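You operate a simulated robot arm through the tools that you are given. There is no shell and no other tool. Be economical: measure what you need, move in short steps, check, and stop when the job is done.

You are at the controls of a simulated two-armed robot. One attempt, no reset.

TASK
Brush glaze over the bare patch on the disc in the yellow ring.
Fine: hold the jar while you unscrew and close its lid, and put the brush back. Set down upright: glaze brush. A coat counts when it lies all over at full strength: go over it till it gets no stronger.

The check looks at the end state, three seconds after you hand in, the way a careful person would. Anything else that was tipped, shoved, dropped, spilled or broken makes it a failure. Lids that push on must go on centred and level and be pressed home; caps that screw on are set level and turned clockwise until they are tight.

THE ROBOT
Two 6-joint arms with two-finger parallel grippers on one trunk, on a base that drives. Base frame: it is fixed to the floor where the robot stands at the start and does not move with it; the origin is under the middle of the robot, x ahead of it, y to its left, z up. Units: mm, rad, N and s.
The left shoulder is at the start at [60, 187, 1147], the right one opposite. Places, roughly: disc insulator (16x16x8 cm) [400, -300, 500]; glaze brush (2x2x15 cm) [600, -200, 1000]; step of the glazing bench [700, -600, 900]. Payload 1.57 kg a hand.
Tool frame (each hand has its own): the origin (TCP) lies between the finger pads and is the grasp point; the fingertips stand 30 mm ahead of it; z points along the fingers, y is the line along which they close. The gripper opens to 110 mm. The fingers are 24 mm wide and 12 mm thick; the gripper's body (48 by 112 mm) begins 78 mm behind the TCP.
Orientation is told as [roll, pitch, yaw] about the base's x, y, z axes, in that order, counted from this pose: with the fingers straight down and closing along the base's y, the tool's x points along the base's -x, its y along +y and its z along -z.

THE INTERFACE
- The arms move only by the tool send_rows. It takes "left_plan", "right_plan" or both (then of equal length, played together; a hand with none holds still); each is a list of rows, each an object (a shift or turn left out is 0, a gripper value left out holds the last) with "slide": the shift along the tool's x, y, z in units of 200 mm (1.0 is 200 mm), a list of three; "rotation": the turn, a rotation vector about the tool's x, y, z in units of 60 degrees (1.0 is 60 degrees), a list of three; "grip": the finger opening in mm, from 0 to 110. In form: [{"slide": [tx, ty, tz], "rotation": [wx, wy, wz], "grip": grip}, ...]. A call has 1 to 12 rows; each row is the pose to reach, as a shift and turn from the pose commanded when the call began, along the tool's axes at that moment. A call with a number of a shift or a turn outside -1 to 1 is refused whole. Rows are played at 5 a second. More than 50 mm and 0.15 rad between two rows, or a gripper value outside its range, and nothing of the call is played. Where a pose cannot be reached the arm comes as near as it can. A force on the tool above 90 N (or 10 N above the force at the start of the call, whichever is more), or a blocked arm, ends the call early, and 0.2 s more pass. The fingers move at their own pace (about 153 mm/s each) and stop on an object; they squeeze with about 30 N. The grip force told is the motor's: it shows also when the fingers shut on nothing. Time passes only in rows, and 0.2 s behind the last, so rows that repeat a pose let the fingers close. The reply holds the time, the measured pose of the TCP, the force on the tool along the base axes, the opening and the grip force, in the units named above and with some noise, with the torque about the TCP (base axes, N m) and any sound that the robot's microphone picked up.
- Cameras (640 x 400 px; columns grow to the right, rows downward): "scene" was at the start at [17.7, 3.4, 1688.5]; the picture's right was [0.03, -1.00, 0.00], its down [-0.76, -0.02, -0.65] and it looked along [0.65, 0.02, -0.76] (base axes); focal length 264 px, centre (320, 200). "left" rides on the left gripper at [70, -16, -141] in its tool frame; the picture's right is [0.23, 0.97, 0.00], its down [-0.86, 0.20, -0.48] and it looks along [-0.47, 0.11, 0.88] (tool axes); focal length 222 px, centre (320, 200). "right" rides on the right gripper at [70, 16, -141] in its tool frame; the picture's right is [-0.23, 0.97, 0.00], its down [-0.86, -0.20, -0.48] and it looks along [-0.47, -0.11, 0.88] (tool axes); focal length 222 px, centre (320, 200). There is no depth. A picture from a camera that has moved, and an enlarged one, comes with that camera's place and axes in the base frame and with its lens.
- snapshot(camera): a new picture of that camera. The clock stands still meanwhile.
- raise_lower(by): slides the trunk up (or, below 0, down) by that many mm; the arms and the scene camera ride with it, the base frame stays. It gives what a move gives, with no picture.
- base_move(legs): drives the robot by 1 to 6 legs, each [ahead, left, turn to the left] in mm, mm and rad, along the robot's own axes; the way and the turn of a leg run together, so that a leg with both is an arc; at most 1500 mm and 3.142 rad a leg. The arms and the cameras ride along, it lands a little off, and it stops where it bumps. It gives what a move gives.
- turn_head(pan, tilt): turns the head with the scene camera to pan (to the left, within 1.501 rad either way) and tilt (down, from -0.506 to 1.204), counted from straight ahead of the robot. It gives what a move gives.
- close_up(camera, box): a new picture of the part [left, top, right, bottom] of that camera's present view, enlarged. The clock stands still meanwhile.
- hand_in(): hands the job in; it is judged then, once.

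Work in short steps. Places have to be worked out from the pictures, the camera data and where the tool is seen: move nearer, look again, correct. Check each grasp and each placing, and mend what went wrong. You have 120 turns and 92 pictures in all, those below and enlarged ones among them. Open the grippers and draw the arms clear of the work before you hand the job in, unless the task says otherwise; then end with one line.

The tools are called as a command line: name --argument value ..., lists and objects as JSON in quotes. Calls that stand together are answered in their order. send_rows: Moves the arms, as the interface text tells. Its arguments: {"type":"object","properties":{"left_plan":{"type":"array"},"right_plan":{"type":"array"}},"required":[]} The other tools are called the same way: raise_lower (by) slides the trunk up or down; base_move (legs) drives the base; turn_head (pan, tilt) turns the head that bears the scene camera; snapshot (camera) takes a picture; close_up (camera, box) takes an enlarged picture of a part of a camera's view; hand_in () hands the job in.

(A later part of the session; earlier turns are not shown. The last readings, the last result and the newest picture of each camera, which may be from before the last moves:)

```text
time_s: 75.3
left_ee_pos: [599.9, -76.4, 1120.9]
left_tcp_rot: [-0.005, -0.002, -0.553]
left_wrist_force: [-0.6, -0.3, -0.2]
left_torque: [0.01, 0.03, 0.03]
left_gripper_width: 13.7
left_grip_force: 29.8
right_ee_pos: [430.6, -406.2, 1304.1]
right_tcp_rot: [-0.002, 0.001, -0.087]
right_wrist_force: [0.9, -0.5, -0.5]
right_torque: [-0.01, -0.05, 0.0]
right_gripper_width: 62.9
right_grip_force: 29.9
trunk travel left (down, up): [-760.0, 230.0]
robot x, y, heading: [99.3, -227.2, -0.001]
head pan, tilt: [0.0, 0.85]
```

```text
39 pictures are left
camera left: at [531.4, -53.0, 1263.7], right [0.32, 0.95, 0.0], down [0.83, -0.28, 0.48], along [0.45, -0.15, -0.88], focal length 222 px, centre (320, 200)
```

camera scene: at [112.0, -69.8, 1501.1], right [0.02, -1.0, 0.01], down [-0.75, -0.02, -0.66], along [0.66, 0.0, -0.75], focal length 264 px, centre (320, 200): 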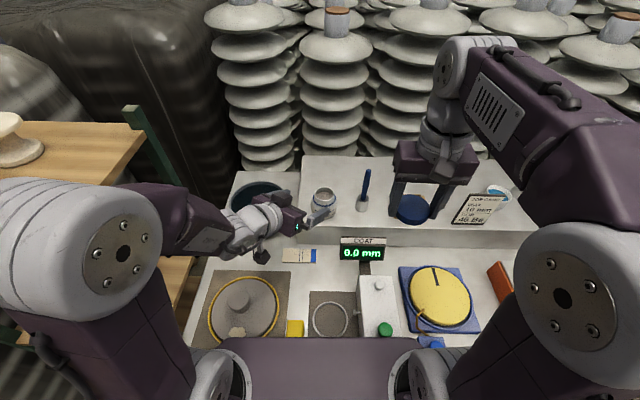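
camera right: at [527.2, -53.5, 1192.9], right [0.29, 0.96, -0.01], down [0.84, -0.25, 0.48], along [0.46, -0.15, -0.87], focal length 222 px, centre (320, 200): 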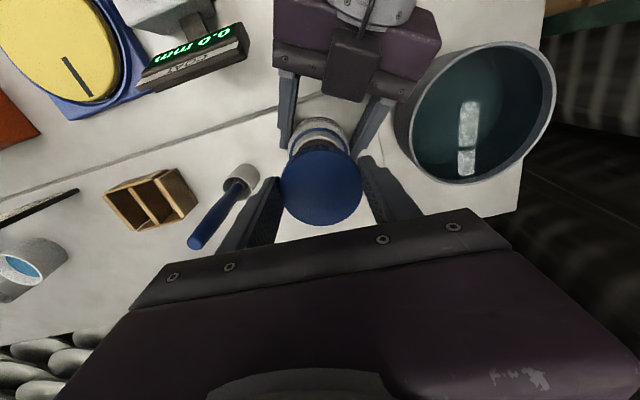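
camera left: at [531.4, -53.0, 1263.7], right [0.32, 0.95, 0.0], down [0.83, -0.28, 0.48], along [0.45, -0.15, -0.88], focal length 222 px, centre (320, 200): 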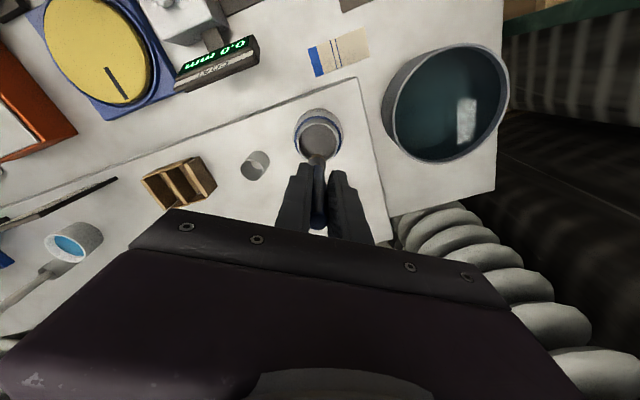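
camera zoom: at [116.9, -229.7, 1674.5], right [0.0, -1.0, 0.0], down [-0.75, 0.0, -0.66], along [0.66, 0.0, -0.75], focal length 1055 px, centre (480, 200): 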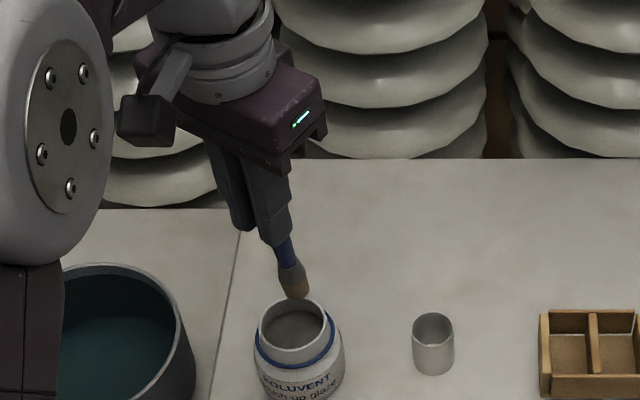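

The brush hangs ~8° off the tool axis (tip ≈ (614,-86)). I tilt the hand to set the brush vertical over the mouth centre (597,-77).

send_rows --left_plan '[{"slide": [0.005, -0.006, 0], "rotation": [-0.005, 0.07, 0]}, {"slide": [0.01, -0.012, 0], "rotation": [-0.009, 0.14, 0]}, {"slide": [0.01, -0.012, 0], "rotation": [-0.009, 0.14, 0]}]'

close_up --camera "scene" --box '[230, 170, 310, 250]'

close_up --camera "left" --box '[260, 80, 380, 240]'

```text
time_s: 76.1
left_ee_pos: [595.8, -77.6, 1121.9]
left_tcp_rot: [0.008, 0.145, -0.549]
left_wrist_force: [0.1, -0.1, -1.1]
left_torque: [-0.02, -0.01, 0.0]
left_gripper_width: 13.9
left_grip_force: 30.7
right_ee_pos: [429.4, -405.0, 1303.7]
right_tcp_rot: [0.0, -0.002, -0.086]
right_wrist_force: [0.4, -0.6, -0.4]
right_torque: [0.03, -0.02, 0.0]
right_gripper_width: 62.8
right_grip_force: 30.2
trunk travel left (down, up): [-760.0, 230.0]
robot x, y, heading: [101.5, -227.9, -0.002]
head pan, tilt: [0.0, 0.85]
```

```text
5.00 times, centred on (270, 210) of scene
camera zoom: at [116.1, -228.9, 1674.5], right [0.0, -1.0, 0.0], down [-0.75, 0.0, -0.66], along [0.66, 0.0, -0.75], focal length 1318 px, centre (570, 150)
```

zoom: 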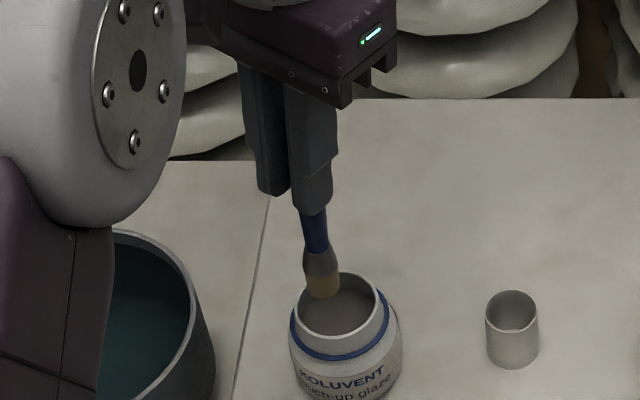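

```text
2.50 times, centred on (320, 160) of left
camera zoom: at [545.2, -65.9, 1272.6], right [0.32, 0.95, 0.04], down [0.88, -0.31, 0.35], along [0.34, -0.08, -0.94], focal length 555 px, centre (320, 300)
```

zoom: 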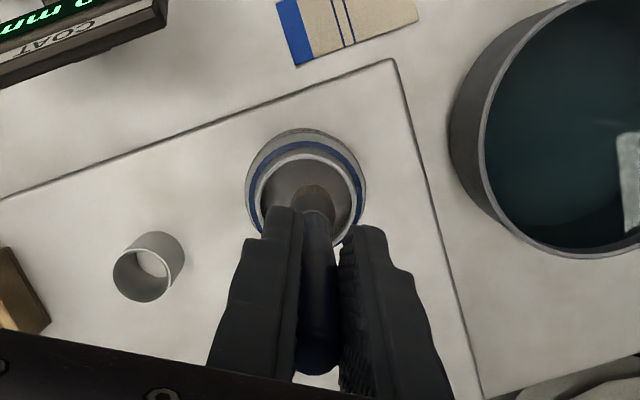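

Tip ≈ (589,-74), mouth centre ≈ (600,-78). I shift 10 mm and dip the bristles down into the glaze, pausing, with a small lift-and-dip.

send_rows --left_plan '[{"slide": [-0.053, 0.009, 0]}, {"slide": [-0.053, 0.009, 0]}, {"slide": [-0.07, 0.008, 0.12]}, {"slide": [-0.09, 0.007, 0.24]}, {"slide": [-0.1, 0.006, 0.33]}]'

close_up --camera "scene" --box '[230, 170, 310, 250]'

```text
time_s: 77.3
left_ee_pos: [600.7, -81.4, 1053.7]
left_tcp_rot: [0.009, 0.142, -0.549]
left_wrist_force: [-3.4, -0.9, 27.9]
left_torque: [-0.24, 0.0, 0.0]
left_gripper_width: 14.4
left_grip_force: 30.4
right_ee_pos: [423.6, -406.4, 1306.3]
right_tcp_rot: [-0.002, -0.004, -0.083]
right_wrist_force: [0.8, -0.2, -1.0]
right_torque: [-0.04, -0.01, 0.01]
right_gripper_width: 62.5
right_grip_force: 29.7
trunk travel left (down, up): [-760.0, 230.0]
robot x, y, heading: [100.3, -230.6, -0.004]
head pan, tilt: [0.0, 0.85]
```

```text
5.00 times, centred on (270, 210) of scene
camera zoom: at [109.2, -229.8, 1674.9], right [0.0, -1.0, 0.0], down [-0.75, 0.0, -0.66], along [0.66, 0.0, -0.75], focal length 1318 px, centre (570, 150)
```

zoom: 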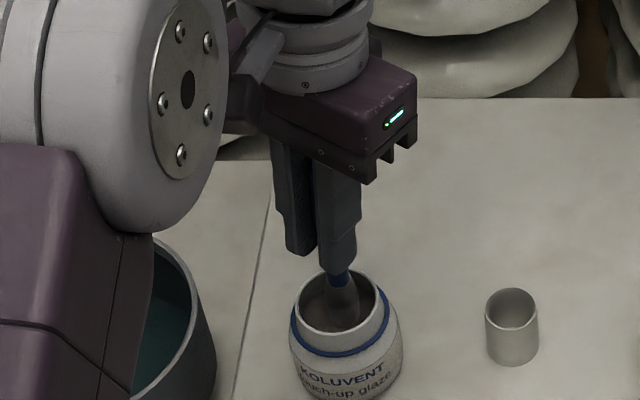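

28 N upward: the brush touched bottom earlier than expected (so tip ~ at the jar floor). I ease up a few mm, dwell, then lift out and look at the bristles.

send_rows --left_plan '[{"slide": [0.002, 0, -0.02]}, {"slide": [0.002, 0, -0.02]}, {"slide": [0.002, 0, -0.02]}, {"slide": [0.002, 0, -0.02]}]'

send_rows --left_plan '[{"slide": [0.02, 0, -0.15]}, {"slide": [0.045, 0, -0.3]}, {"slide": [0.055, 0, -0.38]}]'

close_up --camera "scene" --box '[230, 170, 310, 250]'

```text
time_s: 78.3
left_ee_pos: [604.2, -80.4, 1056.8]
left_tcp_rot: [0.006, 0.145, -0.55]
left_wrist_force: [0.6, 0.0, 0.7]
left_torque: [-0.01, 0.03, 0.0]
left_gripper_width: 14.0
left_grip_force: 29.9
right_ee_pos: [428.6, -405.2, 1302.8]
right_tcp_rot: [0.0, -0.001, -0.085]
right_wrist_force: [-0.4, 0.4, -0.9]
right_torque: [-0.03, 0.02, -0.01]
right_gripper_width: 62.5
right_grip_force: 30.2
trunk travel left (down, up): [-760.0, 230.0]
robot x, y, heading: [99.4, -230.3, -0.002]
head pan, tilt: [0.0, 0.85]
```

```text
time_s: 79.1
left_ee_pos: [605.1, -81.1, 1134.5]
left_tcp_rot: [0.005, 0.145, -0.551]
left_wrist_force: [0.1, 0.7, -0.6]
left_torque: [-0.01, 0.03, -0.01]
left_gripper_width: 13.9
left_grip_force: 29.7
right_ee_pos: [430.6, -404.3, 1303.5]
right_tcp_rot: [-0.001, -0.001, -0.085]
right_wrist_force: [0.7, 0.0, -0.6]
right_torque: [-0.03, 0.01, 0.02]
right_gripper_width: 62.7
right_grip_force: 30.0
trunk travel left (down, up): [-760.0, 230.0]
robot x, y, heading: [100.3, -231.8, -0.001]
head pan, tilt: [0.0, 0.85]
```

```text
5.00 times, centred on (270, 210) of scene
camera zoom: at [116.8, -229.1, 1674.5], right [0.0, -1.0, 0.0], down [-0.75, 0.0, -0.66], along [0.66, 0.0, -0.75], focal length 1318 px, centre (570, 150)
```

zoom: 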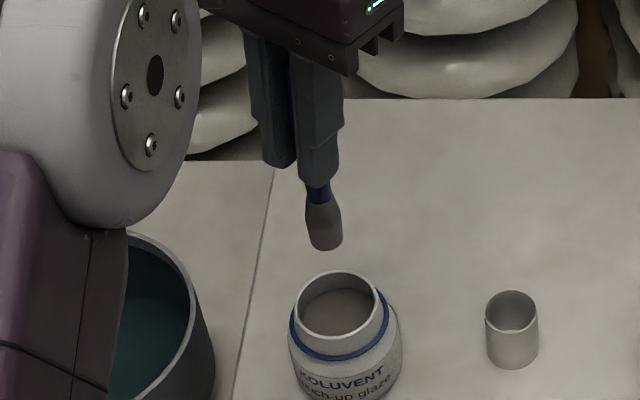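

Bristles are now coated grey with glaze; the brush slid ~20 mm up in the grip, which is fine. Re-triangulated: disc knob top (345,120,873), bare patch ≈ (283,119,826). I drive back 100 mm and left 230 mm.

base_move --legs '[[-100, 0, 0], [0, 230, 0]]'

turn_head --pan 0.2 --tilt 1.15

snapshot --camera "scene"

```text
time_s: 81.6
left_ee_pos: [504.7, 148.5, 1134.0]
left_tcp_rot: [0.007, 0.146, -0.55]
left_wrist_force: [-0.5, -0.8, 0.0]
left_torque: [0.03, 0.01, 0.01]
left_gripper_width: 13.8
left_grip_force: 29.8
right_ee_pos: [330.6, -175.1, 1303.0]
right_tcp_rot: [0.003, -0.002, -0.085]
right_wrist_force: [-0.3, -0.6, 0.0]
right_torque: [0.01, -0.02, -0.03]
right_gripper_width: 62.7
right_grip_force: 30.0
trunk travel left (down, up): [-760.0, 230.0]
robot x, y, heading: [0.0, 1.1, 0.003]
head pan, tilt: [0.0, 0.85]
```

```text
time_s: 82.4
left_ee_pos: [505.5, 150.6, 1133.9]
left_tcp_rot: [0.005, 0.145, -0.548]
left_wrist_force: [0.1, -0.1, -0.5]
left_torque: [-0.03, 0.01, 0.01]
left_gripper_width: 14.1
left_grip_force: 30.0
right_ee_pos: [331.7, -173.2, 1304.5]
right_tcp_rot: [-0.002, 0.0, -0.085]
right_wrist_force: [-0.1, 0.2, -0.2]
right_torque: [-0.01, 0.01, 0.0]
right_gripper_width: 62.5
right_grip_force: 29.1
trunk travel left (down, up): [-760.0, 230.0]
robot x, y, heading: [-4.1, 0.8, 0.001]
head pan, tilt: [0.201, 1.15]
```

```text
34 pictures are left
camera scene: at [-2.8, 14.9, 1653.7], right [0.2, -0.98, 0.0], down [-0.89, -0.18, -0.41], along [0.4, 0.08, -0.91], focal length 264 px, centre (320, 200)
```

scene: 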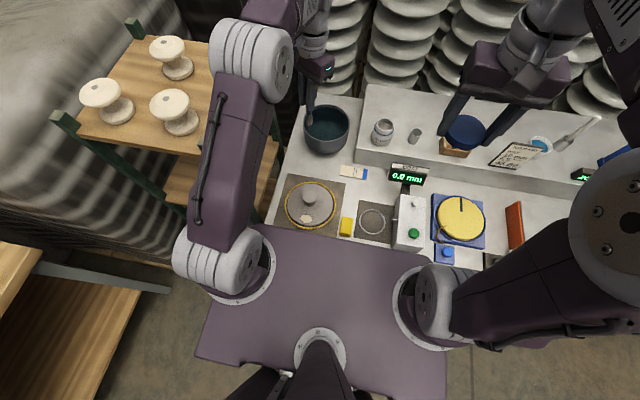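

Patch confirmed at about (281,119). I carry the brush there at safe height (tip above the knob).

send_rows --left_plan '[{"slide": [0.136, -0.12, 0.05]}, {"slide": [0.272, -0.239, 0.1]}, {"slide": [0.409, -0.358, 0.18]}, {"slide": [0.545, -0.478, 0.26]}, {"slide": [0.68, -0.597, 0.34]}, {"slide": [0.8175, -0.717, 0.418]}, {"slide": [0.8175, -0.717, 0.418]}]'

snapshot --camera "left"

close_up --camera "scene" --box '[240, 150, 400, 250]'

```text
time_s: 84.0
left_ee_pos: [282.6, 119.7, 1073.9]
left_tcp_rot: [0.004, 0.144, -0.55]
left_wrist_force: [0.0, 0.8, 0.3]
left_torque: [0.02, 0.01, 0.01]
left_gripper_width: 13.9
left_grip_force: 29.8
right_ee_pos: [330.5, -174.3, 1304.5]
right_tcp_rot: [0.0, 0.0, -0.086]
right_wrist_force: [-0.2, -0.4, -1.1]
right_torque: [0.01, 0.01, 0.02]
right_gripper_width: 62.4
right_grip_force: 29.2
trunk travel left (down, up): [-760.0, 230.0]
robot x, y, heading: [-2.7, -0.6, 0.0]
head pan, tilt: [0.201, 1.15]
```

```text
33 pictures are left
camera left: at [232.1, 129.9, 1225.5], right [0.32, 0.95, 0.04], down [0.88, -0.31, 0.35], along [0.34, -0.08, -0.94], focal length 222 px, centre (320, 200)
```

left: 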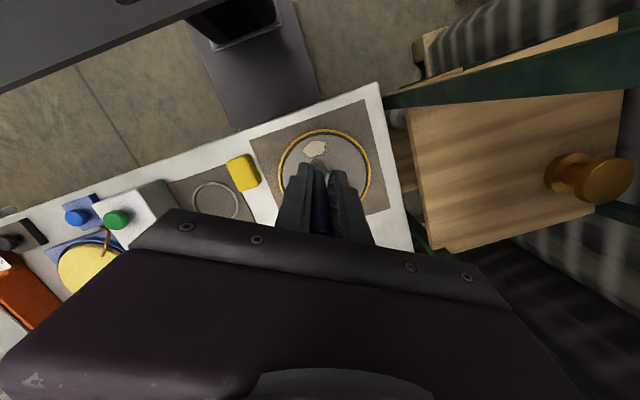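

```text
4.00 times, centred on (320, 200) of scene
camera zoom: at [-2.5, 13.9, 1653.7], right [0.2, -0.98, 0.0], down [-0.89, -0.18, -0.41], along [0.4, 0.08, -0.91], focal length 1055 px, centre (320, 200)
```

zoom: 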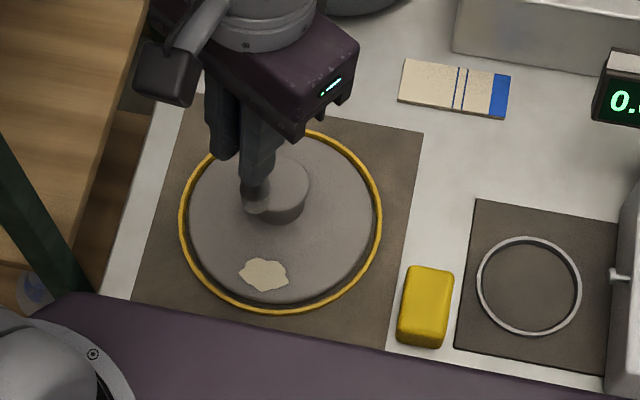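

The tip hangs right over the patch (patch centre ≈ (282,118), about 42×33 mm). I lower to just above the surface and look.

send_rows --left_plan '[{"slide": [-0.03, 0, 0.2]}, {"slide": [-0.06, -0.003, 0.4]}, {"slide": [-0.08, -0.005, 0.54]}, {"slide": [-0.08, -0.005, 0.54]}]'

close_up --camera "scene" --box '[270, 185, 350, 235]'

close_up --camera "left" --box '[230, 70, 390, 230]'

```text
time_s: 85.0
left_ee_pos: [282.2, 117.7, 965.3]
left_tcp_rot: [0.008, 0.146, -0.548]
left_wrist_force: [0.6, 0.4, -0.3]
left_torque: [0.0, -0.01, -0.03]
left_gripper_width: 13.9
left_grip_force: 30.2
right_ee_pos: [329.6, -173.0, 1303.4]
right_tcp_rot: [0.0, -0.002, -0.083]
right_wrist_force: [-0.4, -0.1, -0.3]
right_torque: [0.04, 0.05, -0.02]
right_gripper_width: 62.7
right_grip_force: 29.7
trunk travel left (down, up): [-760.0, 230.0]
robot x, y, heading: [-0.9, 0.7, 0.002]
head pan, tilt: [0.201, 1.15]
```

```text
8.00 times, centred on (310, 210) of scene
camera zoom: at [-3.4, 13.9, 1653.7], right [0.2, -0.98, 0.0], down [-0.89, -0.18, -0.41], along [0.4, 0.08, -0.91], focal length 2109 px, centre (400, 120)
```

zoom: 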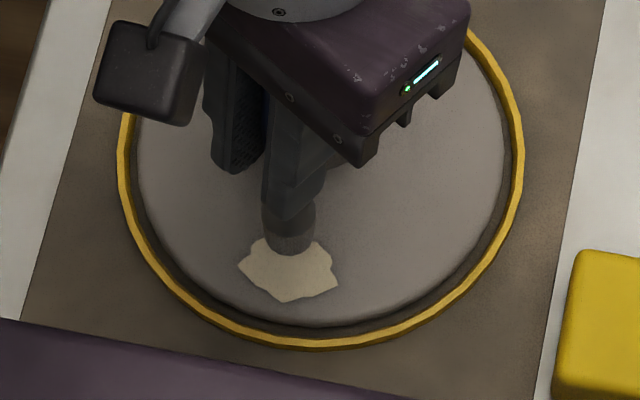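

```text
2.50 times, centred on (310, 150) of left
camera zoom: at [231.8, 128.8, 1116.1], right [0.32, 0.95, 0.04], down [0.88, -0.31, 0.35], along [0.35, -0.08, -0.94], focal length 555 px, centre (345, 325)
```

zoom: 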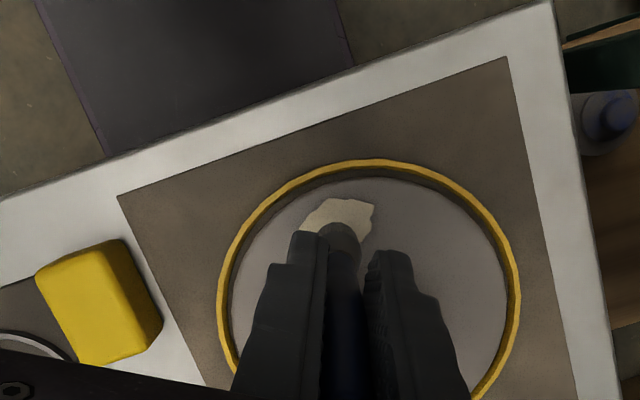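

Tip is above the patch centre. I lower to TCP 948, then feel for contact in small calls.

send_rows --left_plan '[{"slide": [-0.006, 0, 0.04]}, {"slide": [-0.012, -0.001, 0.085]}]'

send_rows --left_plan '[{"slide": [-0.0015, 0, 0.01]}, {"slide": [-0.003, 0, 0.02]}]'

send_rows --left_plan '[{"slide": [-0.0015, 0, 0.01]}, {"slide": [-0.0022, 0, 0.015]}]'

close_up --camera "scene" --box '[270, 185, 350, 235]'

```text
time_s: 85.6
left_ee_pos: [283.9, 118.3, 947.7]
left_tcp_rot: [0.006, 0.145, -0.551]
left_wrist_force: [-0.2, -0.6, 0.2]
left_torque: [0.03, -0.01, -0.04]
left_gripper_width: 13.9
left_grip_force: 30.0
right_ee_pos: [330.2, -173.7, 1303.2]
right_tcp_rot: [0.0, 0.0, -0.085]
right_wrist_force: [-0.4, -0.2, 0.4]
right_torque: [0.0, 0.03, 0.01]
right_gripper_width: 62.6
right_grip_force: 29.8
trunk travel left (down, up): [-760.0, 230.0]
robot x, y, heading: [-0.2, -2.3, 0.002]
head pan, tilt: [0.201, 1.15]
```

```text
time_s: 86.2
left_ee_pos: [282.3, 118.6, 943.1]
left_tcp_rot: [0.007, 0.145, -0.55]
left_wrist_force: [0.0, 0.0, -0.5]
left_torque: [0.02, -0.02, -0.04]
left_gripper_width: 13.8
left_grip_force: 29.8
right_ee_pos: [330.7, -173.1, 1303.6]
right_tcp_rot: [0.0, 0.0, -0.085]
right_wrist_force: [0.8, 0.3, -0.4]
right_torque: [0.03, 0.01, 0.04]
right_gripper_width: 62.5
right_grip_force: 29.8
trunk travel left (down, up): [-760.0, 230.0]
robot x, y, heading: [-5.0, 3.6, 0.002]
head pan, tilt: [0.201, 1.15]
```

```text
time_s: 86.8
left_ee_pos: [281.5, 119.5, 941.1]
left_tcp_rot: [0.007, 0.145, -0.551]
left_wrist_force: [-0.7, 0.1, -0.9]
left_torque: [0.03, 0.03, 0.01]
left_gripper_width: 14.0
left_grip_force: 30.2
right_ee_pos: [329.9, -173.5, 1303.8]
right_tcp_rot: [0.002, 0.001, -0.083]
right_wrist_force: [0.0, 0.5, 0.4]
right_torque: [0.01, -0.02, 0.03]
right_gripper_width: 62.6
right_grip_force: 29.9
trunk travel left (down, up): [-760.0, 230.0]
robot x, y, heading: [-3.0, 0.3, -0.003]
head pan, tilt: [0.201, 1.15]
```

```text
8.00 times, centred on (310, 210) of scene
camera zoom: at [-2.9, 13.8, 1653.7], right [0.2, -0.98, 0.0], down [-0.89, -0.18, -0.41], along [0.4, 0.08, -0.91], focal length 2109 px, centre (400, 120)
```

zoom: 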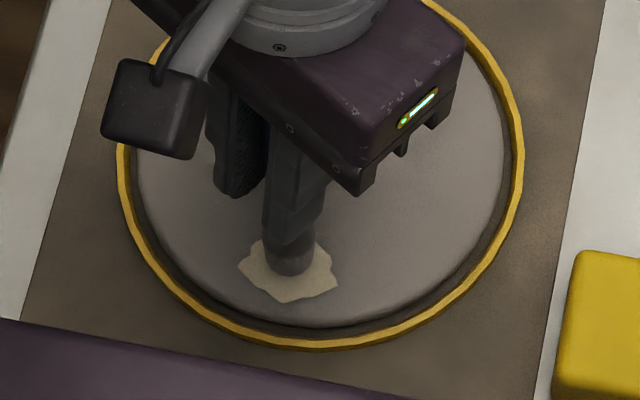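

Still no contact force. Continue lowering in small calls.

send_rows --left_plan '[{"slide": [-0.0022, 0, 0.015]}, {"slide": [-0.003, 0, 0.02]}]'

send_rows --left_plan '[{"slide": [-0.0015, 0, 0.01]}, {"slide": [-0.0022, 0, 0.015]}]'

send_rows --left_plan '[{"slide": [-0.0015, 0, 0.01]}, {"slide": [-0.0022, 0, 0.015]}]'

```text
time_s: 87.4
left_ee_pos: [283.2, 119.0, 937.0]
left_tcp_rot: [0.008, 0.146, -0.55]
left_wrist_force: [-0.3, 0.0, 0.0]
left_torque: [-0.01, -0.02, -0.02]
left_gripper_width: 13.9
left_grip_force: 30.1
right_ee_pos: [329.0, -174.2, 1303.2]
right_tcp_rot: [0.001, 0.0, -0.084]
right_wrist_force: [0.0, 0.6, 1.1]
right_torque: [0.02, 0.02, 0.0]
right_gripper_width: 62.5
right_grip_force: 30.4
trunk travel left (down, up): [-760.0, 230.0]
robot x, y, heading: [-0.5, 1.4, -0.0]
head pan, tilt: [0.201, 1.15]
```

```text
time_s: 88.0
left_ee_pos: [283.0, 118.5, 934.3]
left_tcp_rot: [0.006, 0.144, -0.548]
left_wrist_force: [0.0, -0.1, -0.3]
left_torque: [-0.02, 0.06, 0.02]
left_gripper_width: 14.1
left_grip_force: 29.9
right_ee_pos: [329.9, -175.1, 1303.4]
right_tcp_rot: [0.001, 0.0, -0.082]
right_wrist_force: [-0.2, 0.8, -0.8]
right_torque: [-0.01, -0.01, 0.0]
right_gripper_width: 62.7
right_grip_force: 29.2
trunk travel left (down, up): [-760.0, 230.0]
robot x, y, heading: [-1.6, 0.3, 0.004]
head pan, tilt: [0.201, 1.15]
```

```text
time_s: 88.6
left_ee_pos: [282.7, 120.0, 931.5]
left_tcp_rot: [0.006, 0.145, -0.552]
left_wrist_force: [-0.4, 1.0, -0.4]
left_torque: [-0.06, 0.0, 0.01]
left_gripper_width: 14.2
left_grip_force: 30.3
right_ee_pos: [329.9, -173.2, 1304.0]
right_tcp_rot: [0.0, 0.0, -0.083]
right_wrist_force: [0.5, -0.2, -0.2]
right_torque: [0.04, 0.0, -0.01]
right_gripper_width: 62.8
right_grip_force: 30.2
trunk travel left (down, up): [-760.0, 230.0]
robot x, y, heading: [-0.4, -3.9, -0.002]
head pan, tilt: [0.201, 1.15]
```

Still no force at TCP 931; a look, and further small steps.

send_rows --left_plan '[{"slide": [-0.0015, 0, 0.01]}, {"slide": [-0.0022, 0, 0.015]}]'

send_rows --left_plan '[{"slide": [-0.0015, 0, 0.01]}, {"slide": [-0.0022, 0, 0.015]}]'

close_up --camera "scene" --box '[270, 185, 350, 235]'

```text
time_s: 89.2
left_ee_pos: [279.6, 119.8, 929.3]
left_tcp_rot: [0.007, 0.145, -0.55]
left_wrist_force: [-0.7, -0.1, 13.6]
left_torque: [-0.04, -0.07, 0.0]
left_gripper_width: 14.1
left_grip_force: 30.0
right_ee_pos: [329.3, -175.5, 1303.9]
right_tcp_rot: [-0.001, -0.002, -0.084]
right_wrist_force: [0.8, 0.1, -0.4]
right_torque: [0.02, 0.0, -0.02]
right_gripper_width: 62.8
right_grip_force: 29.8
trunk travel left (down, up): [-760.0, 230.0]
robot x, y, heading: [-3.0, -0.2, -0.001]
head pan, tilt: [0.201, 1.15]
```

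```text
time_s: 89.8
left_ee_pos: [281.5, 117.7, 925.6]
left_tcp_rot: [0.008, 0.144, -0.55]
left_wrist_force: [-2.7, -1.1, 29.1]
left_torque: [-0.06, -0.13, 0.0]
left_gripper_width: 14.2
left_grip_force: 29.7
right_ee_pos: [328.0, -172.8, 1303.7]
right_tcp_rot: [-0.001, -0.001, -0.084]
right_wrist_force: [1.4, 0.0, -0.3]
right_torque: [0.02, 0.03, -0.01]
right_gripper_width: 62.7
right_grip_force: 30.3
trunk travel left (down, up): [-760.0, 230.0]
robot x, y, heading: [-1.8, 2.4, -0.002]
head pan, tilt: [0.201, 1.15]
```

```text
8.00 times, centred on (310, 210) of scene
camera zoom: at [-5.9, 12.6, 1653.9], right [0.2, -0.98, 0.0], down [-0.89, -0.18, -0.41], along [0.4, 0.08, -0.91], focal length 2109 px, centre (400, 120)
```

zoom: 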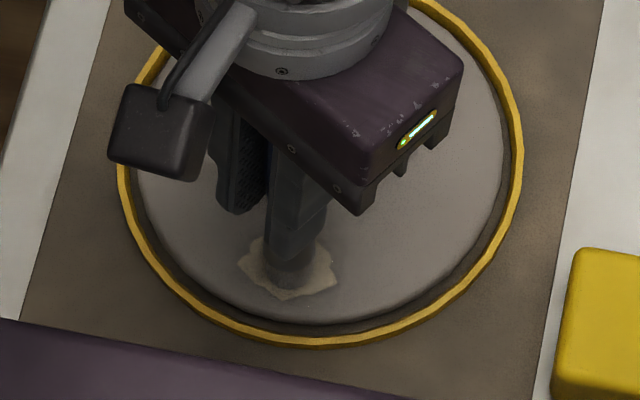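

Contact found at TCP ≈ 930; now pressing ~29 N, slightly much. I ease up 1.5 mm and brush across in y through the patch centre.

send_rows --left_plan '[{"slide": [0.0166, 0.0256, -0.005]}, {"slide": [0.032, 0.0512, -0.0025]}, {"slide": [0.0475, 0.0768, 0]}, {"slide": [0.032, 0.0512, -0.0025]}, {"slide": [0.0166, 0.0256, -0.005]}, {"slide": [0.0011, 0, -0.0074]}, {"slide": [-0.0144, -0.0256, -0.0099]}, {"slide": [-0.0299, -0.0512, -0.0124]}, {"slide": [-0.0454, -0.0768, -0.0149]}, {"slide": [-0.0221, -0.0384, -0.0111]}, {"slide": [0.0011, 0, -0.0074]}]'

close_up --camera "scene" --box '[270, 185, 350, 235]'

```text
time_s: 92.2
left_ee_pos: [281.9, 119.7, 926.4]
left_tcp_rot: [0.006, 0.143, -0.549]
left_wrist_force: [-0.2, -0.1, 0.1]
left_torque: [0.04, 0.03, 0.02]
left_gripper_width: 14.2
left_grip_force: 29.5
right_ee_pos: [329.0, -173.3, 1303.6]
right_tcp_rot: [0.0, -0.002, -0.085]
right_wrist_force: [1.1, -0.3, -0.2]
right_torque: [0.0, 0.02, 0.01]
right_gripper_width: 62.7
right_grip_force: 30.0
trunk travel left (down, up): [-760.0, 230.0]
robot x, y, heading: [-1.3, 1.2, 0.001]
head pan, tilt: [0.201, 1.15]
```

```text
8.00 times, centred on (310, 210) of scene
camera zoom: at [-3.3, 14.2, 1653.7], right [0.2, -0.98, 0.0], down [-0.89, -0.18, -0.41], along [0.4, 0.08, -0.91], focal length 2109 px, centre (400, 120)
```

zoom: 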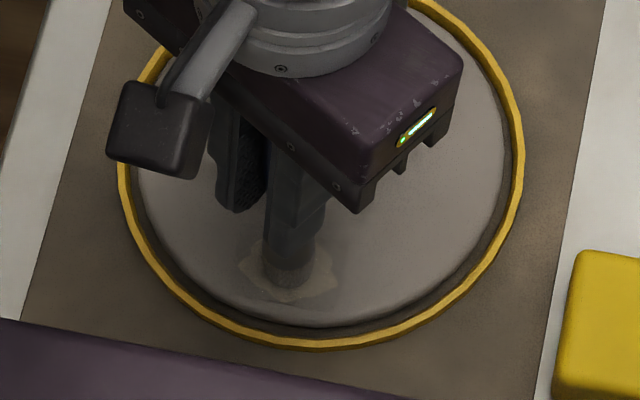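

The middle of the patch already took glaze. Next stroke 8 mm nearer to the robot (downslope), lower by ~3.5 mm, reading force at the end.

send_rows --left_plan '[{"slide": [0.0312, -0.021, 0.018]}, {"slide": [0.0312, -0.021, 0.0221]}]'

```text
time_s: 92.8
left_ee_pos: [273.6, 118.2, 922.6]
left_tcp_rot: [0.006, 0.146, -0.551]
left_wrist_force: [-0.1, 0.0, 5.9]
left_torque: [-0.01, 0.01, -0.01]
left_gripper_width: 14.2
left_grip_force: 30.0
right_ee_pos: [330.4, -173.4, 1304.0]
right_tcp_rot: [0.0, -0.002, -0.083]
right_wrist_force: [0.6, -0.7, -0.2]
right_torque: [0.01, 0.0, -0.03]
right_gripper_width: 62.6
right_grip_force: 29.9
trunk travel left (down, up): [-760.0, 230.0]
robot x, y, heading: [-2.0, -0.7, -0.005]
head pan, tilt: [0.201, 1.15]
```

Contact with 6 N here. Stroke along y at this row.

send_rows --left_plan '[{"slide": [0.0203, 0.0341, 0.0058]}, {"slide": [0.0409, 0.0682, 0.0091]}, {"slide": [0.0513, 0.0853, 0.0108]}, {"slide": [0.0306, 0.0512, 0.0075]}, {"slide": [0.01, 0.0171, 0.0042]}, {"slide": [-0.0107, -0.0171, 0.0009]}, {"slide": [-0.0313, -0.0512, -0.0025]}, {"slide": [-0.052, -0.0853, -0.0058]}, {"slide": [-0.0313, -0.0512, -0.0025]}, {"slide": [-0.0107, -0.0171, 0.0009]}, {"slide": [-0.0004, 0, 0.0025]}]'

send_rows --left_plan '[{"slide": [0.0287, -0.019, 0.012]}, {"slide": [0.0287, -0.019, 0.0156]}]'

close_up --camera "scene" --box '[270, 185, 350, 235]'

```text
time_s: 95.2
left_ee_pos: [273.2, 118.8, 923.1]
left_tcp_rot: [0.007, 0.145, -0.552]
left_wrist_force: [-3.3, -4.3, 9.4]
left_torque: [-0.44, 0.2, -0.04]
left_gripper_width: 14.2
left_grip_force: 29.9
right_ee_pos: [329.5, -174.5, 1302.9]
right_tcp_rot: [0.0, -0.001, -0.086]
right_wrist_force: [-0.4, 0.3, -0.5]
right_torque: [-0.01, 0.03, 0.0]
right_gripper_width: 62.9
right_grip_force: 29.7
trunk travel left (down, up): [-760.0, 230.0]
robot x, y, heading: [-4.1, 3.6, 0.002]
head pan, tilt: [0.201, 1.15]
```

```text
time_s: 95.8
left_ee_pos: [266.7, 119.5, 921.2]
left_tcp_rot: [0.006, 0.145, -0.55]
left_wrist_force: [-0.8, 0.1, 2.7]
left_torque: [-0.05, 0.01, -0.01]
left_gripper_width: 13.9
left_grip_force: 30.0
right_ee_pos: [330.1, -174.3, 1303.1]
right_tcp_rot: [0.001, -0.001, -0.084]
right_wrist_force: [0.6, 0.0, -0.2]
right_torque: [0.01, 0.02, -0.01]
right_gripper_width: 62.5
right_grip_force: 30.1
trunk travel left (down, up): [-760.0, 230.0]
robot x, y, heading: [-1.4, -0.1, 0.001]
head pan, tilt: [0.201, 1.15]
```

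```text
8.00 times, centred on (310, 210) of scene
camera zoom: at [-3.6, 13.4, 1653.6], right [0.2, -0.98, 0.0], down [-0.89, -0.18, -0.41], along [0.4, 0.08, -0.91], focal length 2109 px, centre (400, 120)
```

zoom: 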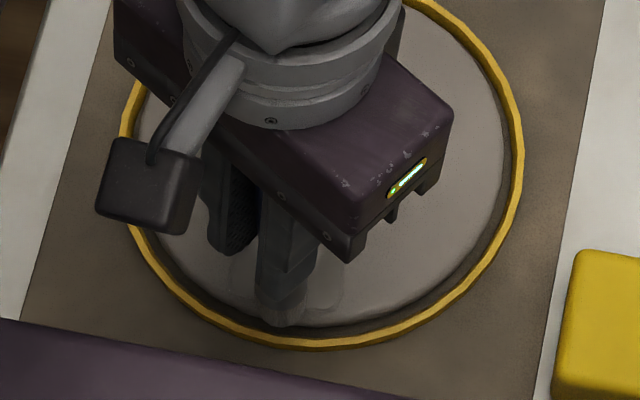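

The near edge row is covered. Now rows at x≈278, 286 and 293, each across and back, following the slope.

send_rows --left_plan '[{"slide": [-0.0464, 0.03, -0.0213]}, {"slide": [-0.0206, 0.0727, -0.0171]}, {"slide": [0.0052, 0.1153, -0.013]}, {"slide": [-0.0206, 0.0727, -0.0171]}, {"slide": [-0.0464, 0.03, -0.0213]}, {"slide": [-0.0722, -0.0127, -0.0254]}, {"slide": [-0.098, -0.0553, -0.0295]}, {"slide": [-0.0722, -0.0127, -0.0254]}, {"slide": [-0.0464, 0.03, -0.0213]}]'

send_rows --left_plan '[{"slide": [-0.0323, 0.0209, -0.0147]}, {"slide": [-0.0065, 0.0635, -0.0106]}, {"slide": [0.0193, 0.1062, -0.0065]}, {"slide": [-0.0065, 0.0635, -0.0106]}, {"slide": [-0.0323, 0.0209, -0.0147]}, {"slide": [-0.0581, -0.0218, -0.0188]}, {"slide": [-0.0839, -0.0644, -0.023]}, {"slide": [-0.0581, -0.0218, -0.0188]}, {"slide": [-0.0323, 0.0209, -0.0147]}]'

send_rows --left_plan '[{"slide": [-0.0283, 0.0183, -0.0129]}, {"slide": [-0.0025, 0.0609, -0.0087]}, {"slide": [0.0234, 0.1036, -0.0046]}, {"slide": [-0.0025, 0.0609, -0.0087]}, {"slide": [-0.0283, 0.0183, -0.0129]}, {"slide": [-0.0541, -0.0244, -0.017]}, {"slide": [-0.0799, -0.067, -0.0211]}, {"slide": [-0.0541, -0.0244, -0.017]}, {"slide": [-0.0283, 0.0183, -0.0129]}]'

close_up --camera "scene" --box '[270, 185, 350, 235]'

```text
time_s: 97.8
left_ee_pos: [278.2, 116.6, 924.2]
left_tcp_rot: [0.01, 0.144, -0.551]
left_wrist_force: [-4.4, -6.2, 14.4]
left_torque: [-0.61, 0.25, -0.07]
left_gripper_width: 14.0
left_grip_force: 30.0
right_ee_pos: [328.0, -175.4, 1304.5]
right_tcp_rot: [0.001, -0.001, -0.086]
right_wrist_force: [0.5, 0.6, 1.1]
right_torque: [0.02, -0.04, -0.03]
right_gripper_width: 62.7
right_grip_force: 30.0
trunk travel left (down, up): [-760.0, 230.0]
robot x, y, heading: [-1.1, 2.9, 0.001]
head pan, tilt: [0.201, 1.15]
```

```text
time_s: 99.8
left_ee_pos: [284.8, 118.6, 925.2]
left_tcp_rot: [0.008, 0.142, -0.55]
left_wrist_force: [-4.2, -5.9, 14.6]
left_torque: [-0.56, 0.28, -0.04]
left_gripper_width: 14.0
left_grip_force: 30.5
right_ee_pos: [328.7, -174.3, 1304.1]
right_tcp_rot: [0.001, -0.002, -0.087]
right_wrist_force: [-0.4, -0.2, -0.7]
right_torque: [-0.01, -0.01, -0.01]
right_gripper_width: 62.3
right_grip_force: 30.6
trunk travel left (down, up): [-760.0, 230.0]
robot x, y, heading: [0.7, -1.6, -0.004]
head pan, tilt: [0.201, 1.15]
```

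```text
time_s: 101.8
left_ee_pos: [292.1, 117.1, 927.8]
left_tcp_rot: [0.008, 0.143, -0.552]
left_wrist_force: [-3.6, -6.2, 13.4]
left_torque: [-0.51, 0.27, -0.05]
left_gripper_width: 13.9
left_grip_force: 29.5
right_ee_pos: [328.1, -174.6, 1303.5]
right_tcp_rot: [0.0, 0.0, -0.085]
right_wrist_force: [0.0, 0.5, 0.4]
right_torque: [-0.03, 0.01, 0.0]
right_gripper_width: 62.5
right_grip_force: 29.8
trunk travel left (down, up): [-760.0, 230.0]
robot x, y, heading: [1.1, 1.1, -0.003]
head pan, tilt: [0.201, 1.15]
```

```text
8.00 times, centred on (310, 210) of scene
camera zoom: at [-5.7, 12.7, 1653.8], right [0.2, -0.98, 0.0], down [-0.89, -0.18, -0.41], along [0.4, 0.08, -0.91], focal length 2109 px, centre (400, 120)
```

zoom: 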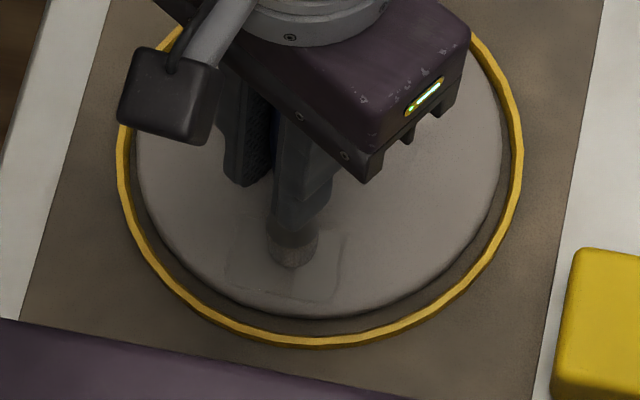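

Great coverage with steady ~14 N. One more row at x≈299 for the far edge, then lift 100 mm and inspect.

send_rows --left_plan '[{"slide": [-0.0283, 0.0183, -0.0129]}, {"slide": [-0.0025, 0.0609, -0.0087]}, {"slide": [0.0234, 0.1036, -0.0046]}, {"slide": [-0.0025, 0.0609, -0.0087]}, {"slide": [-0.0283, 0.0183, -0.0129]}, {"slide": [-0.0541, -0.0244, -0.017]}, {"slide": [-0.0799, -0.067, -0.0211]}, {"slide": [-0.0541, -0.0244, -0.017]}, {"slide": [-0.0283, 0.0183, -0.0129]}]'

send_rows --left_plan '[{"slide": [0.018, 0, -0.12]}, {"slide": [0.036, 0, -0.25]}, {"slide": [-0.05, 0.12, -0.38]}, {"slide": [-0.2, 0.2, -0.46]}, {"slide": [-0.35, 0.3, -0.5]}, {"slide": [-0.5, 0.4, -0.5]}]'

close_up --camera "scene" --box '[270, 185, 350, 235]'

```text
time_s: 103.8
left_ee_pos: [299.8, 118.9, 928.8]
left_tcp_rot: [0.007, 0.145, -0.551]
left_wrist_force: [-3.0, -3.5, 9.4]
left_torque: [-0.34, 0.25, -0.07]
left_gripper_width: 13.7
left_grip_force: 29.9
right_ee_pos: [328.0, -174.6, 1304.0]
right_tcp_rot: [-0.002, -0.002, -0.086]
right_wrist_force: [-0.3, 0.1, 0.5]
right_torque: [0.0, 0.02, -0.01]
right_gripper_width: 62.3
right_grip_force: 30.1
trunk travel left (down, up): [-760.0, 230.0]
robot x, y, heading: [0.2, -1.7, -0.001]
head pan, tilt: [0.201, 1.15]
```

```text
time_s: 105.2
left_ee_pos: [441.0, 128.4, 1011.5]
left_tcp_rot: [0.006, 0.146, -0.549]
left_wrist_force: [0.2, 0.5, -0.9]
left_torque: [-0.01, 0.01, -0.03]
left_gripper_width: 14.0
left_grip_force: 30.3
right_ee_pos: [331.2, -172.9, 1303.1]
right_tcp_rot: [0.0, 0.001, -0.084]
right_wrist_force: [0.0, -0.9, -0.6]
right_torque: [-0.04, 0.05, 0.02]
right_gripper_width: 62.7
right_grip_force: 30.2
trunk travel left (down, up): [-760.0, 230.0]
robot x, y, heading: [-1.4, 1.8, 0.003]
head pan, tilt: [0.201, 1.15]
```

```text
8.00 times, centred on (310, 210) of scene
camera zoom: at [-0.7, 14.4, 1653.7], right [0.2, -0.98, 0.0], down [-0.9, -0.18, -0.41], along [0.4, 0.08, -0.91], focal length 2109 px, centre (400, 120)
```

zoom: 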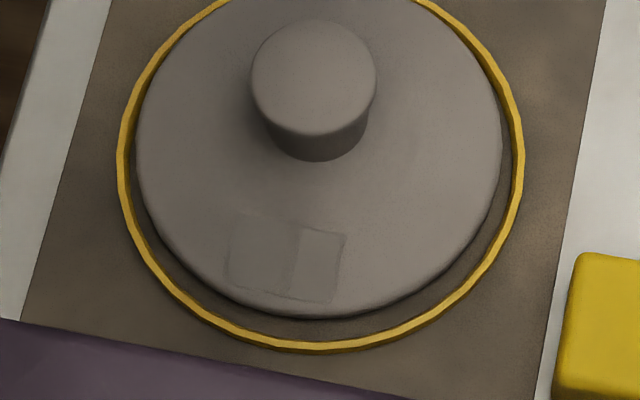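

The patch is covered, but the right half looks slightly different from the left. I zoom in.

close_up --camera "scene" --box '[292, 208, 320, 226]'

```text
16.00 times, centred on (306, 217) of scene
camera zoom: at [-0.7, 14.4, 1653.7], right [0.2, -0.98, 0.0], down [-0.9, -0.18, -0.41], along [0.4, 0.08, -0.91], focal length 4218 px, centre (544, -72)
```

zoom: 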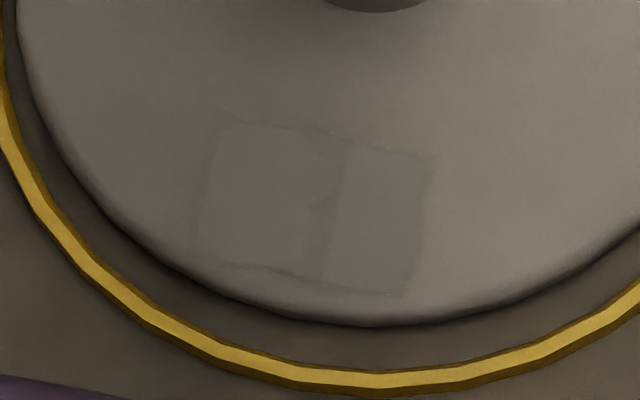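

No bare cream is left, but to be sure it is at full strength I go over it a second time. First back above the far edge of the patch.

send_rows --left_plan '[{"slide": [0.143, -0.103, 0.02]}, {"slide": [0.287, -0.207, 0.04]}, {"slide": [0.43, -0.31, 0.06]}, {"slide": [0.573, -0.413, 0.081]}, {"slide": [0.55, -0.414, 0.24]}, {"slide": [0.528, -0.415, 0.388]}, {"slide": [0.528, -0.415, 0.388]}]'

send_rows --left_plan '[{"slide": [-0.008, 0, 0.055]}, {"slide": [-0.0145, 0, 0.1]}, {"slide": [-0.0145, 0, 0.1]}]'

```text
time_s: 106.8
left_ee_pos: [295.9, 117.7, 951.5]
left_tcp_rot: [0.006, 0.142, -0.549]
left_wrist_force: [-0.5, 0.2, -0.3]
left_torque: [-0.01, 0.0, 0.01]
left_gripper_width: 14.3
left_grip_force: 30.3
right_ee_pos: [329.5, -173.9, 1302.8]
right_tcp_rot: [0.0, -0.002, -0.084]
right_wrist_force: [0.0, -0.7, -0.3]
right_torque: [0.03, -0.02, 0.0]
right_gripper_width: 62.5
right_grip_force: 29.8
trunk travel left (down, up): [-760.0, 230.0]
robot x, y, heading: [-6.2, -1.7, -0.0]
head pan, tilt: [0.201, 1.15]
```

```text
time_s: 107.6
left_ee_pos: [297.2, 116.9, 930.9]
left_tcp_rot: [0.006, 0.145, -0.549]
left_wrist_force: [-0.6, -0.5, -0.5]
left_torque: [0.02, 0.0, -0.02]
left_gripper_width: 13.9
left_grip_force: 29.8
right_ee_pos: [330.4, -174.8, 1304.0]
right_tcp_rot: [0.0, 0.0, -0.084]
right_wrist_force: [-0.5, 0.0, 0.0]
right_torque: [-0.02, -0.01, 0.0]
right_gripper_width: 62.3
right_grip_force: 29.4
trunk travel left (down, up): [-760.0, 230.0]
robot x, y, heading: [-1.0, -1.3, -0.003]
head pan, tilt: [0.201, 1.15]
```

Just above contact. I press 2.3 mm and stroke row after row down the slope.

send_rows --left_plan '[{"slide": [-0.0017, 0, 0.0114]}, {"slide": [0.0241, 0.0427, 0.0155]}, {"slide": [0.0499, 0.0853, 0.0197]}, {"slide": [0.0241, 0.0427, 0.0155]}, {"slide": [-0.0017, 0, 0.0114]}, {"slide": [-0.0275, -0.0427, 0.0073]}, {"slide": [-0.0533, -0.0853, 0.0031]}, {"slide": [-0.0275, -0.0427, 0.0073]}, {"slide": [-0.0017, 0, 0.0114]}]'

send_rows --left_plan '[{"slide": [0.0203, -0.013, 0.0089]}, {"slide": [0.0461, 0.0296, 0.013]}, {"slide": [0.0719, 0.0723, 0.0171]}, {"slide": [0.0461, 0.0296, 0.013]}, {"slide": [0.0203, -0.013, 0.0089]}, {"slide": [-0.0055, -0.0557, 0.0047]}, {"slide": [-0.0313, -0.0983, 0.0006]}, {"slide": [-0.0055, -0.0557, 0.0047]}, {"slide": [0.0203, -0.013, 0.0089]}]'

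send_rows --left_plan '[{"slide": [0.0203, -0.013, 0.0089]}, {"slide": [0.0461, 0.0296, 0.013]}, {"slide": [0.0719, 0.0723, 0.0171]}, {"slide": [0.0461, 0.0296, 0.013]}, {"slide": [0.0203, -0.013, 0.0089]}, {"slide": [-0.0055, -0.0557, 0.0047]}, {"slide": [-0.0313, -0.0983, 0.0006]}, {"slide": [-0.0055, -0.0557, 0.0047]}, {"slide": [0.0203, -0.013, 0.0089]}]'

send_rows --left_plan '[{"slide": [0.0203, -0.013, 0.0089]}, {"slide": [0.0461, 0.0296, 0.013]}, {"slide": [0.0719, 0.0723, 0.0171]}, {"slide": [0.0461, 0.0296, 0.013]}, {"slide": [0.0203, -0.013, 0.0089]}, {"slide": [-0.0055, -0.0557, 0.0047]}, {"slide": [-0.0313, -0.0983, 0.0006]}, {"slide": [-0.0055, -0.0557, 0.0047]}, {"slide": [0.0203, -0.013, 0.0089]}]'

send_rows --left_plan '[{"slide": [0.0203, -0.013, 0.0089]}, {"slide": [0.0461, 0.0296, 0.013]}, {"slide": [0.0719, 0.0723, 0.0171]}, {"slide": [0.0461, 0.0296, 0.013]}, {"slide": [0.0203, -0.013, 0.0089]}, {"slide": [-0.0055, -0.0557, 0.0047]}, {"slide": [-0.0313, -0.0983, 0.0006]}, {"slide": [-0.0055, -0.0557, 0.0047]}, {"slide": [0.0203, -0.013, 0.0089]}]'

send_rows --left_plan '[{"slide": [0.0203, -0.013, 0.0089]}, {"slide": [0.0461, 0.0296, 0.013]}, {"slide": [0.0719, 0.0723, 0.0171]}, {"slide": [0.0461, 0.0296, 0.013]}, {"slide": [0.0203, -0.013, 0.0089]}, {"slide": [-0.0055, -0.0557, 0.0047]}, {"slide": [-0.0313, -0.0983, 0.0006]}, {"slide": [-0.0055, -0.0557, 0.0047]}, {"slide": [0.0203, -0.013, 0.0089]}]'

```text
time_s: 109.6
left_ee_pos: [296.8, 117.0, 929.3]
left_tcp_rot: [0.006, 0.146, -0.551]
left_wrist_force: [0.3, 0.4, 2.6]
left_torque: [0.03, 0.01, -0.02]
left_gripper_width: 14.0
left_grip_force: 30.3
right_ee_pos: [328.6, -173.8, 1303.8]
right_tcp_rot: [-0.001, -0.002, -0.084]
right_wrist_force: [-0.3, 0.1, -0.2]
right_torque: [0.0, -0.02, -0.02]
right_gripper_width: 62.4
right_grip_force: 30.0
trunk travel left (down, up): [-760.0, 230.0]
robot x, y, heading: [0.4, -0.4, -0.005]
head pan, tilt: [0.201, 1.15]
```

```text
time_s: 111.6
left_ee_pos: [292.7, 117.4, 928.4]
left_tcp_rot: [0.005, 0.144, -0.548]
left_wrist_force: [0.4, -0.8, -0.2]
left_torque: [-0.03, 0.02, 0.01]
left_gripper_width: 14.0
left_grip_force: 30.2
right_ee_pos: [330.6, -173.8, 1303.1]
right_tcp_rot: [0.0, 0.0, -0.084]
right_wrist_force: [0.2, 0.3, -0.7]
right_torque: [0.0, -0.01, -0.01]
right_gripper_width: 62.3
right_grip_force: 30.4
trunk travel left (down, up): [-760.0, 230.0]
robot x, y, heading: [-0.7, 2.7, 0.003]
head pan, tilt: [0.201, 1.15]
```

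```text
time_s: 113.6
left_ee_pos: [287.5, 117.6, 924.7]
left_tcp_rot: [0.006, 0.144, -0.549]
left_wrist_force: [-0.2, -0.1, -0.5]
left_torque: [-0.02, 0.0, 0.0]
left_gripper_width: 13.9
left_grip_force: 29.9
right_ee_pos: [331.5, -173.2, 1303.5]
right_tcp_rot: [0.002, -0.001, -0.084]
right_wrist_force: [0.4, -0.7, -0.3]
right_torque: [-0.03, 0.01, 0.01]
right_gripper_width: 62.8
right_grip_force: 30.3
trunk travel left (down, up): [-760.0, 230.0]
robot x, y, heading: [1.7, -2.0, -0.001]
head pan, tilt: [0.201, 1.15]
```

```text
time_s: 115.6
left_ee_pos: [282.8, 119.7, 925.3]
left_tcp_rot: [0.005, 0.145, -0.55]
left_wrist_force: [0.5, -0.4, 0.0]
left_torque: [0.04, -0.01, -0.02]
left_gripper_width: 14.3
left_grip_force: 29.5
right_ee_pos: [331.7, -172.6, 1303.9]
right_tcp_rot: [0.0, 0.001, -0.085]
right_wrist_force: [0.2, -0.2, 1.0]
right_torque: [-0.01, 0.02, -0.02]
right_gripper_width: 62.7
right_grip_force: 30.2
trunk travel left (down, up): [-760.0, 230.0]
robot x, y, heading: [-5.5, 1.4, -0.001]
head pan, tilt: [0.201, 1.15]
```

```text
time_s: 117.6
left_ee_pos: [277.9, 118.8, 924.7]
left_tcp_rot: [0.006, 0.143, -0.549]
left_wrist_force: [0.3, -0.2, 0.5]
left_torque: [0.01, 0.03, -0.01]
left_gripper_width: 14.1
left_grip_force: 29.9
right_ee_pos: [330.4, -173.7, 1303.4]
right_tcp_rot: [-0.001, 0.0, -0.083]
right_wrist_force: [0.0, -0.2, 0.6]
right_torque: [-0.02, -0.02, 0.02]
right_gripper_width: 62.5
right_grip_force: 29.9
trunk travel left (down, up): [-760.0, 230.0]
robot x, y, heading: [-1.6, 0.2, -0.002]
head pan, tilt: [0.201, 1.15]
```

```text
time_s: 119.6
left_ee_pos: [272.1, 117.6, 922.5]
left_tcp_rot: [0.005, 0.145, -0.551]
left_wrist_force: [0.2, -0.2, 0.0]
left_torque: [-0.02, 0.01, -0.02]
left_gripper_width: 13.7
left_grip_force: 29.6
right_ee_pos: [330.3, -172.6, 1304.2]
right_tcp_rot: [0.001, -0.001, -0.085]
right_wrist_force: [-0.2, 0.5, -0.1]
right_torque: [0.02, -0.02, 0.03]
right_gripper_width: 62.4
right_grip_force: 29.9
trunk travel left (down, up): [-760.0, 230.0]
robot x, y, heading: [-2.7, -2.6, 0.008]
head pan, tilt: [0.201, 1.15]
```

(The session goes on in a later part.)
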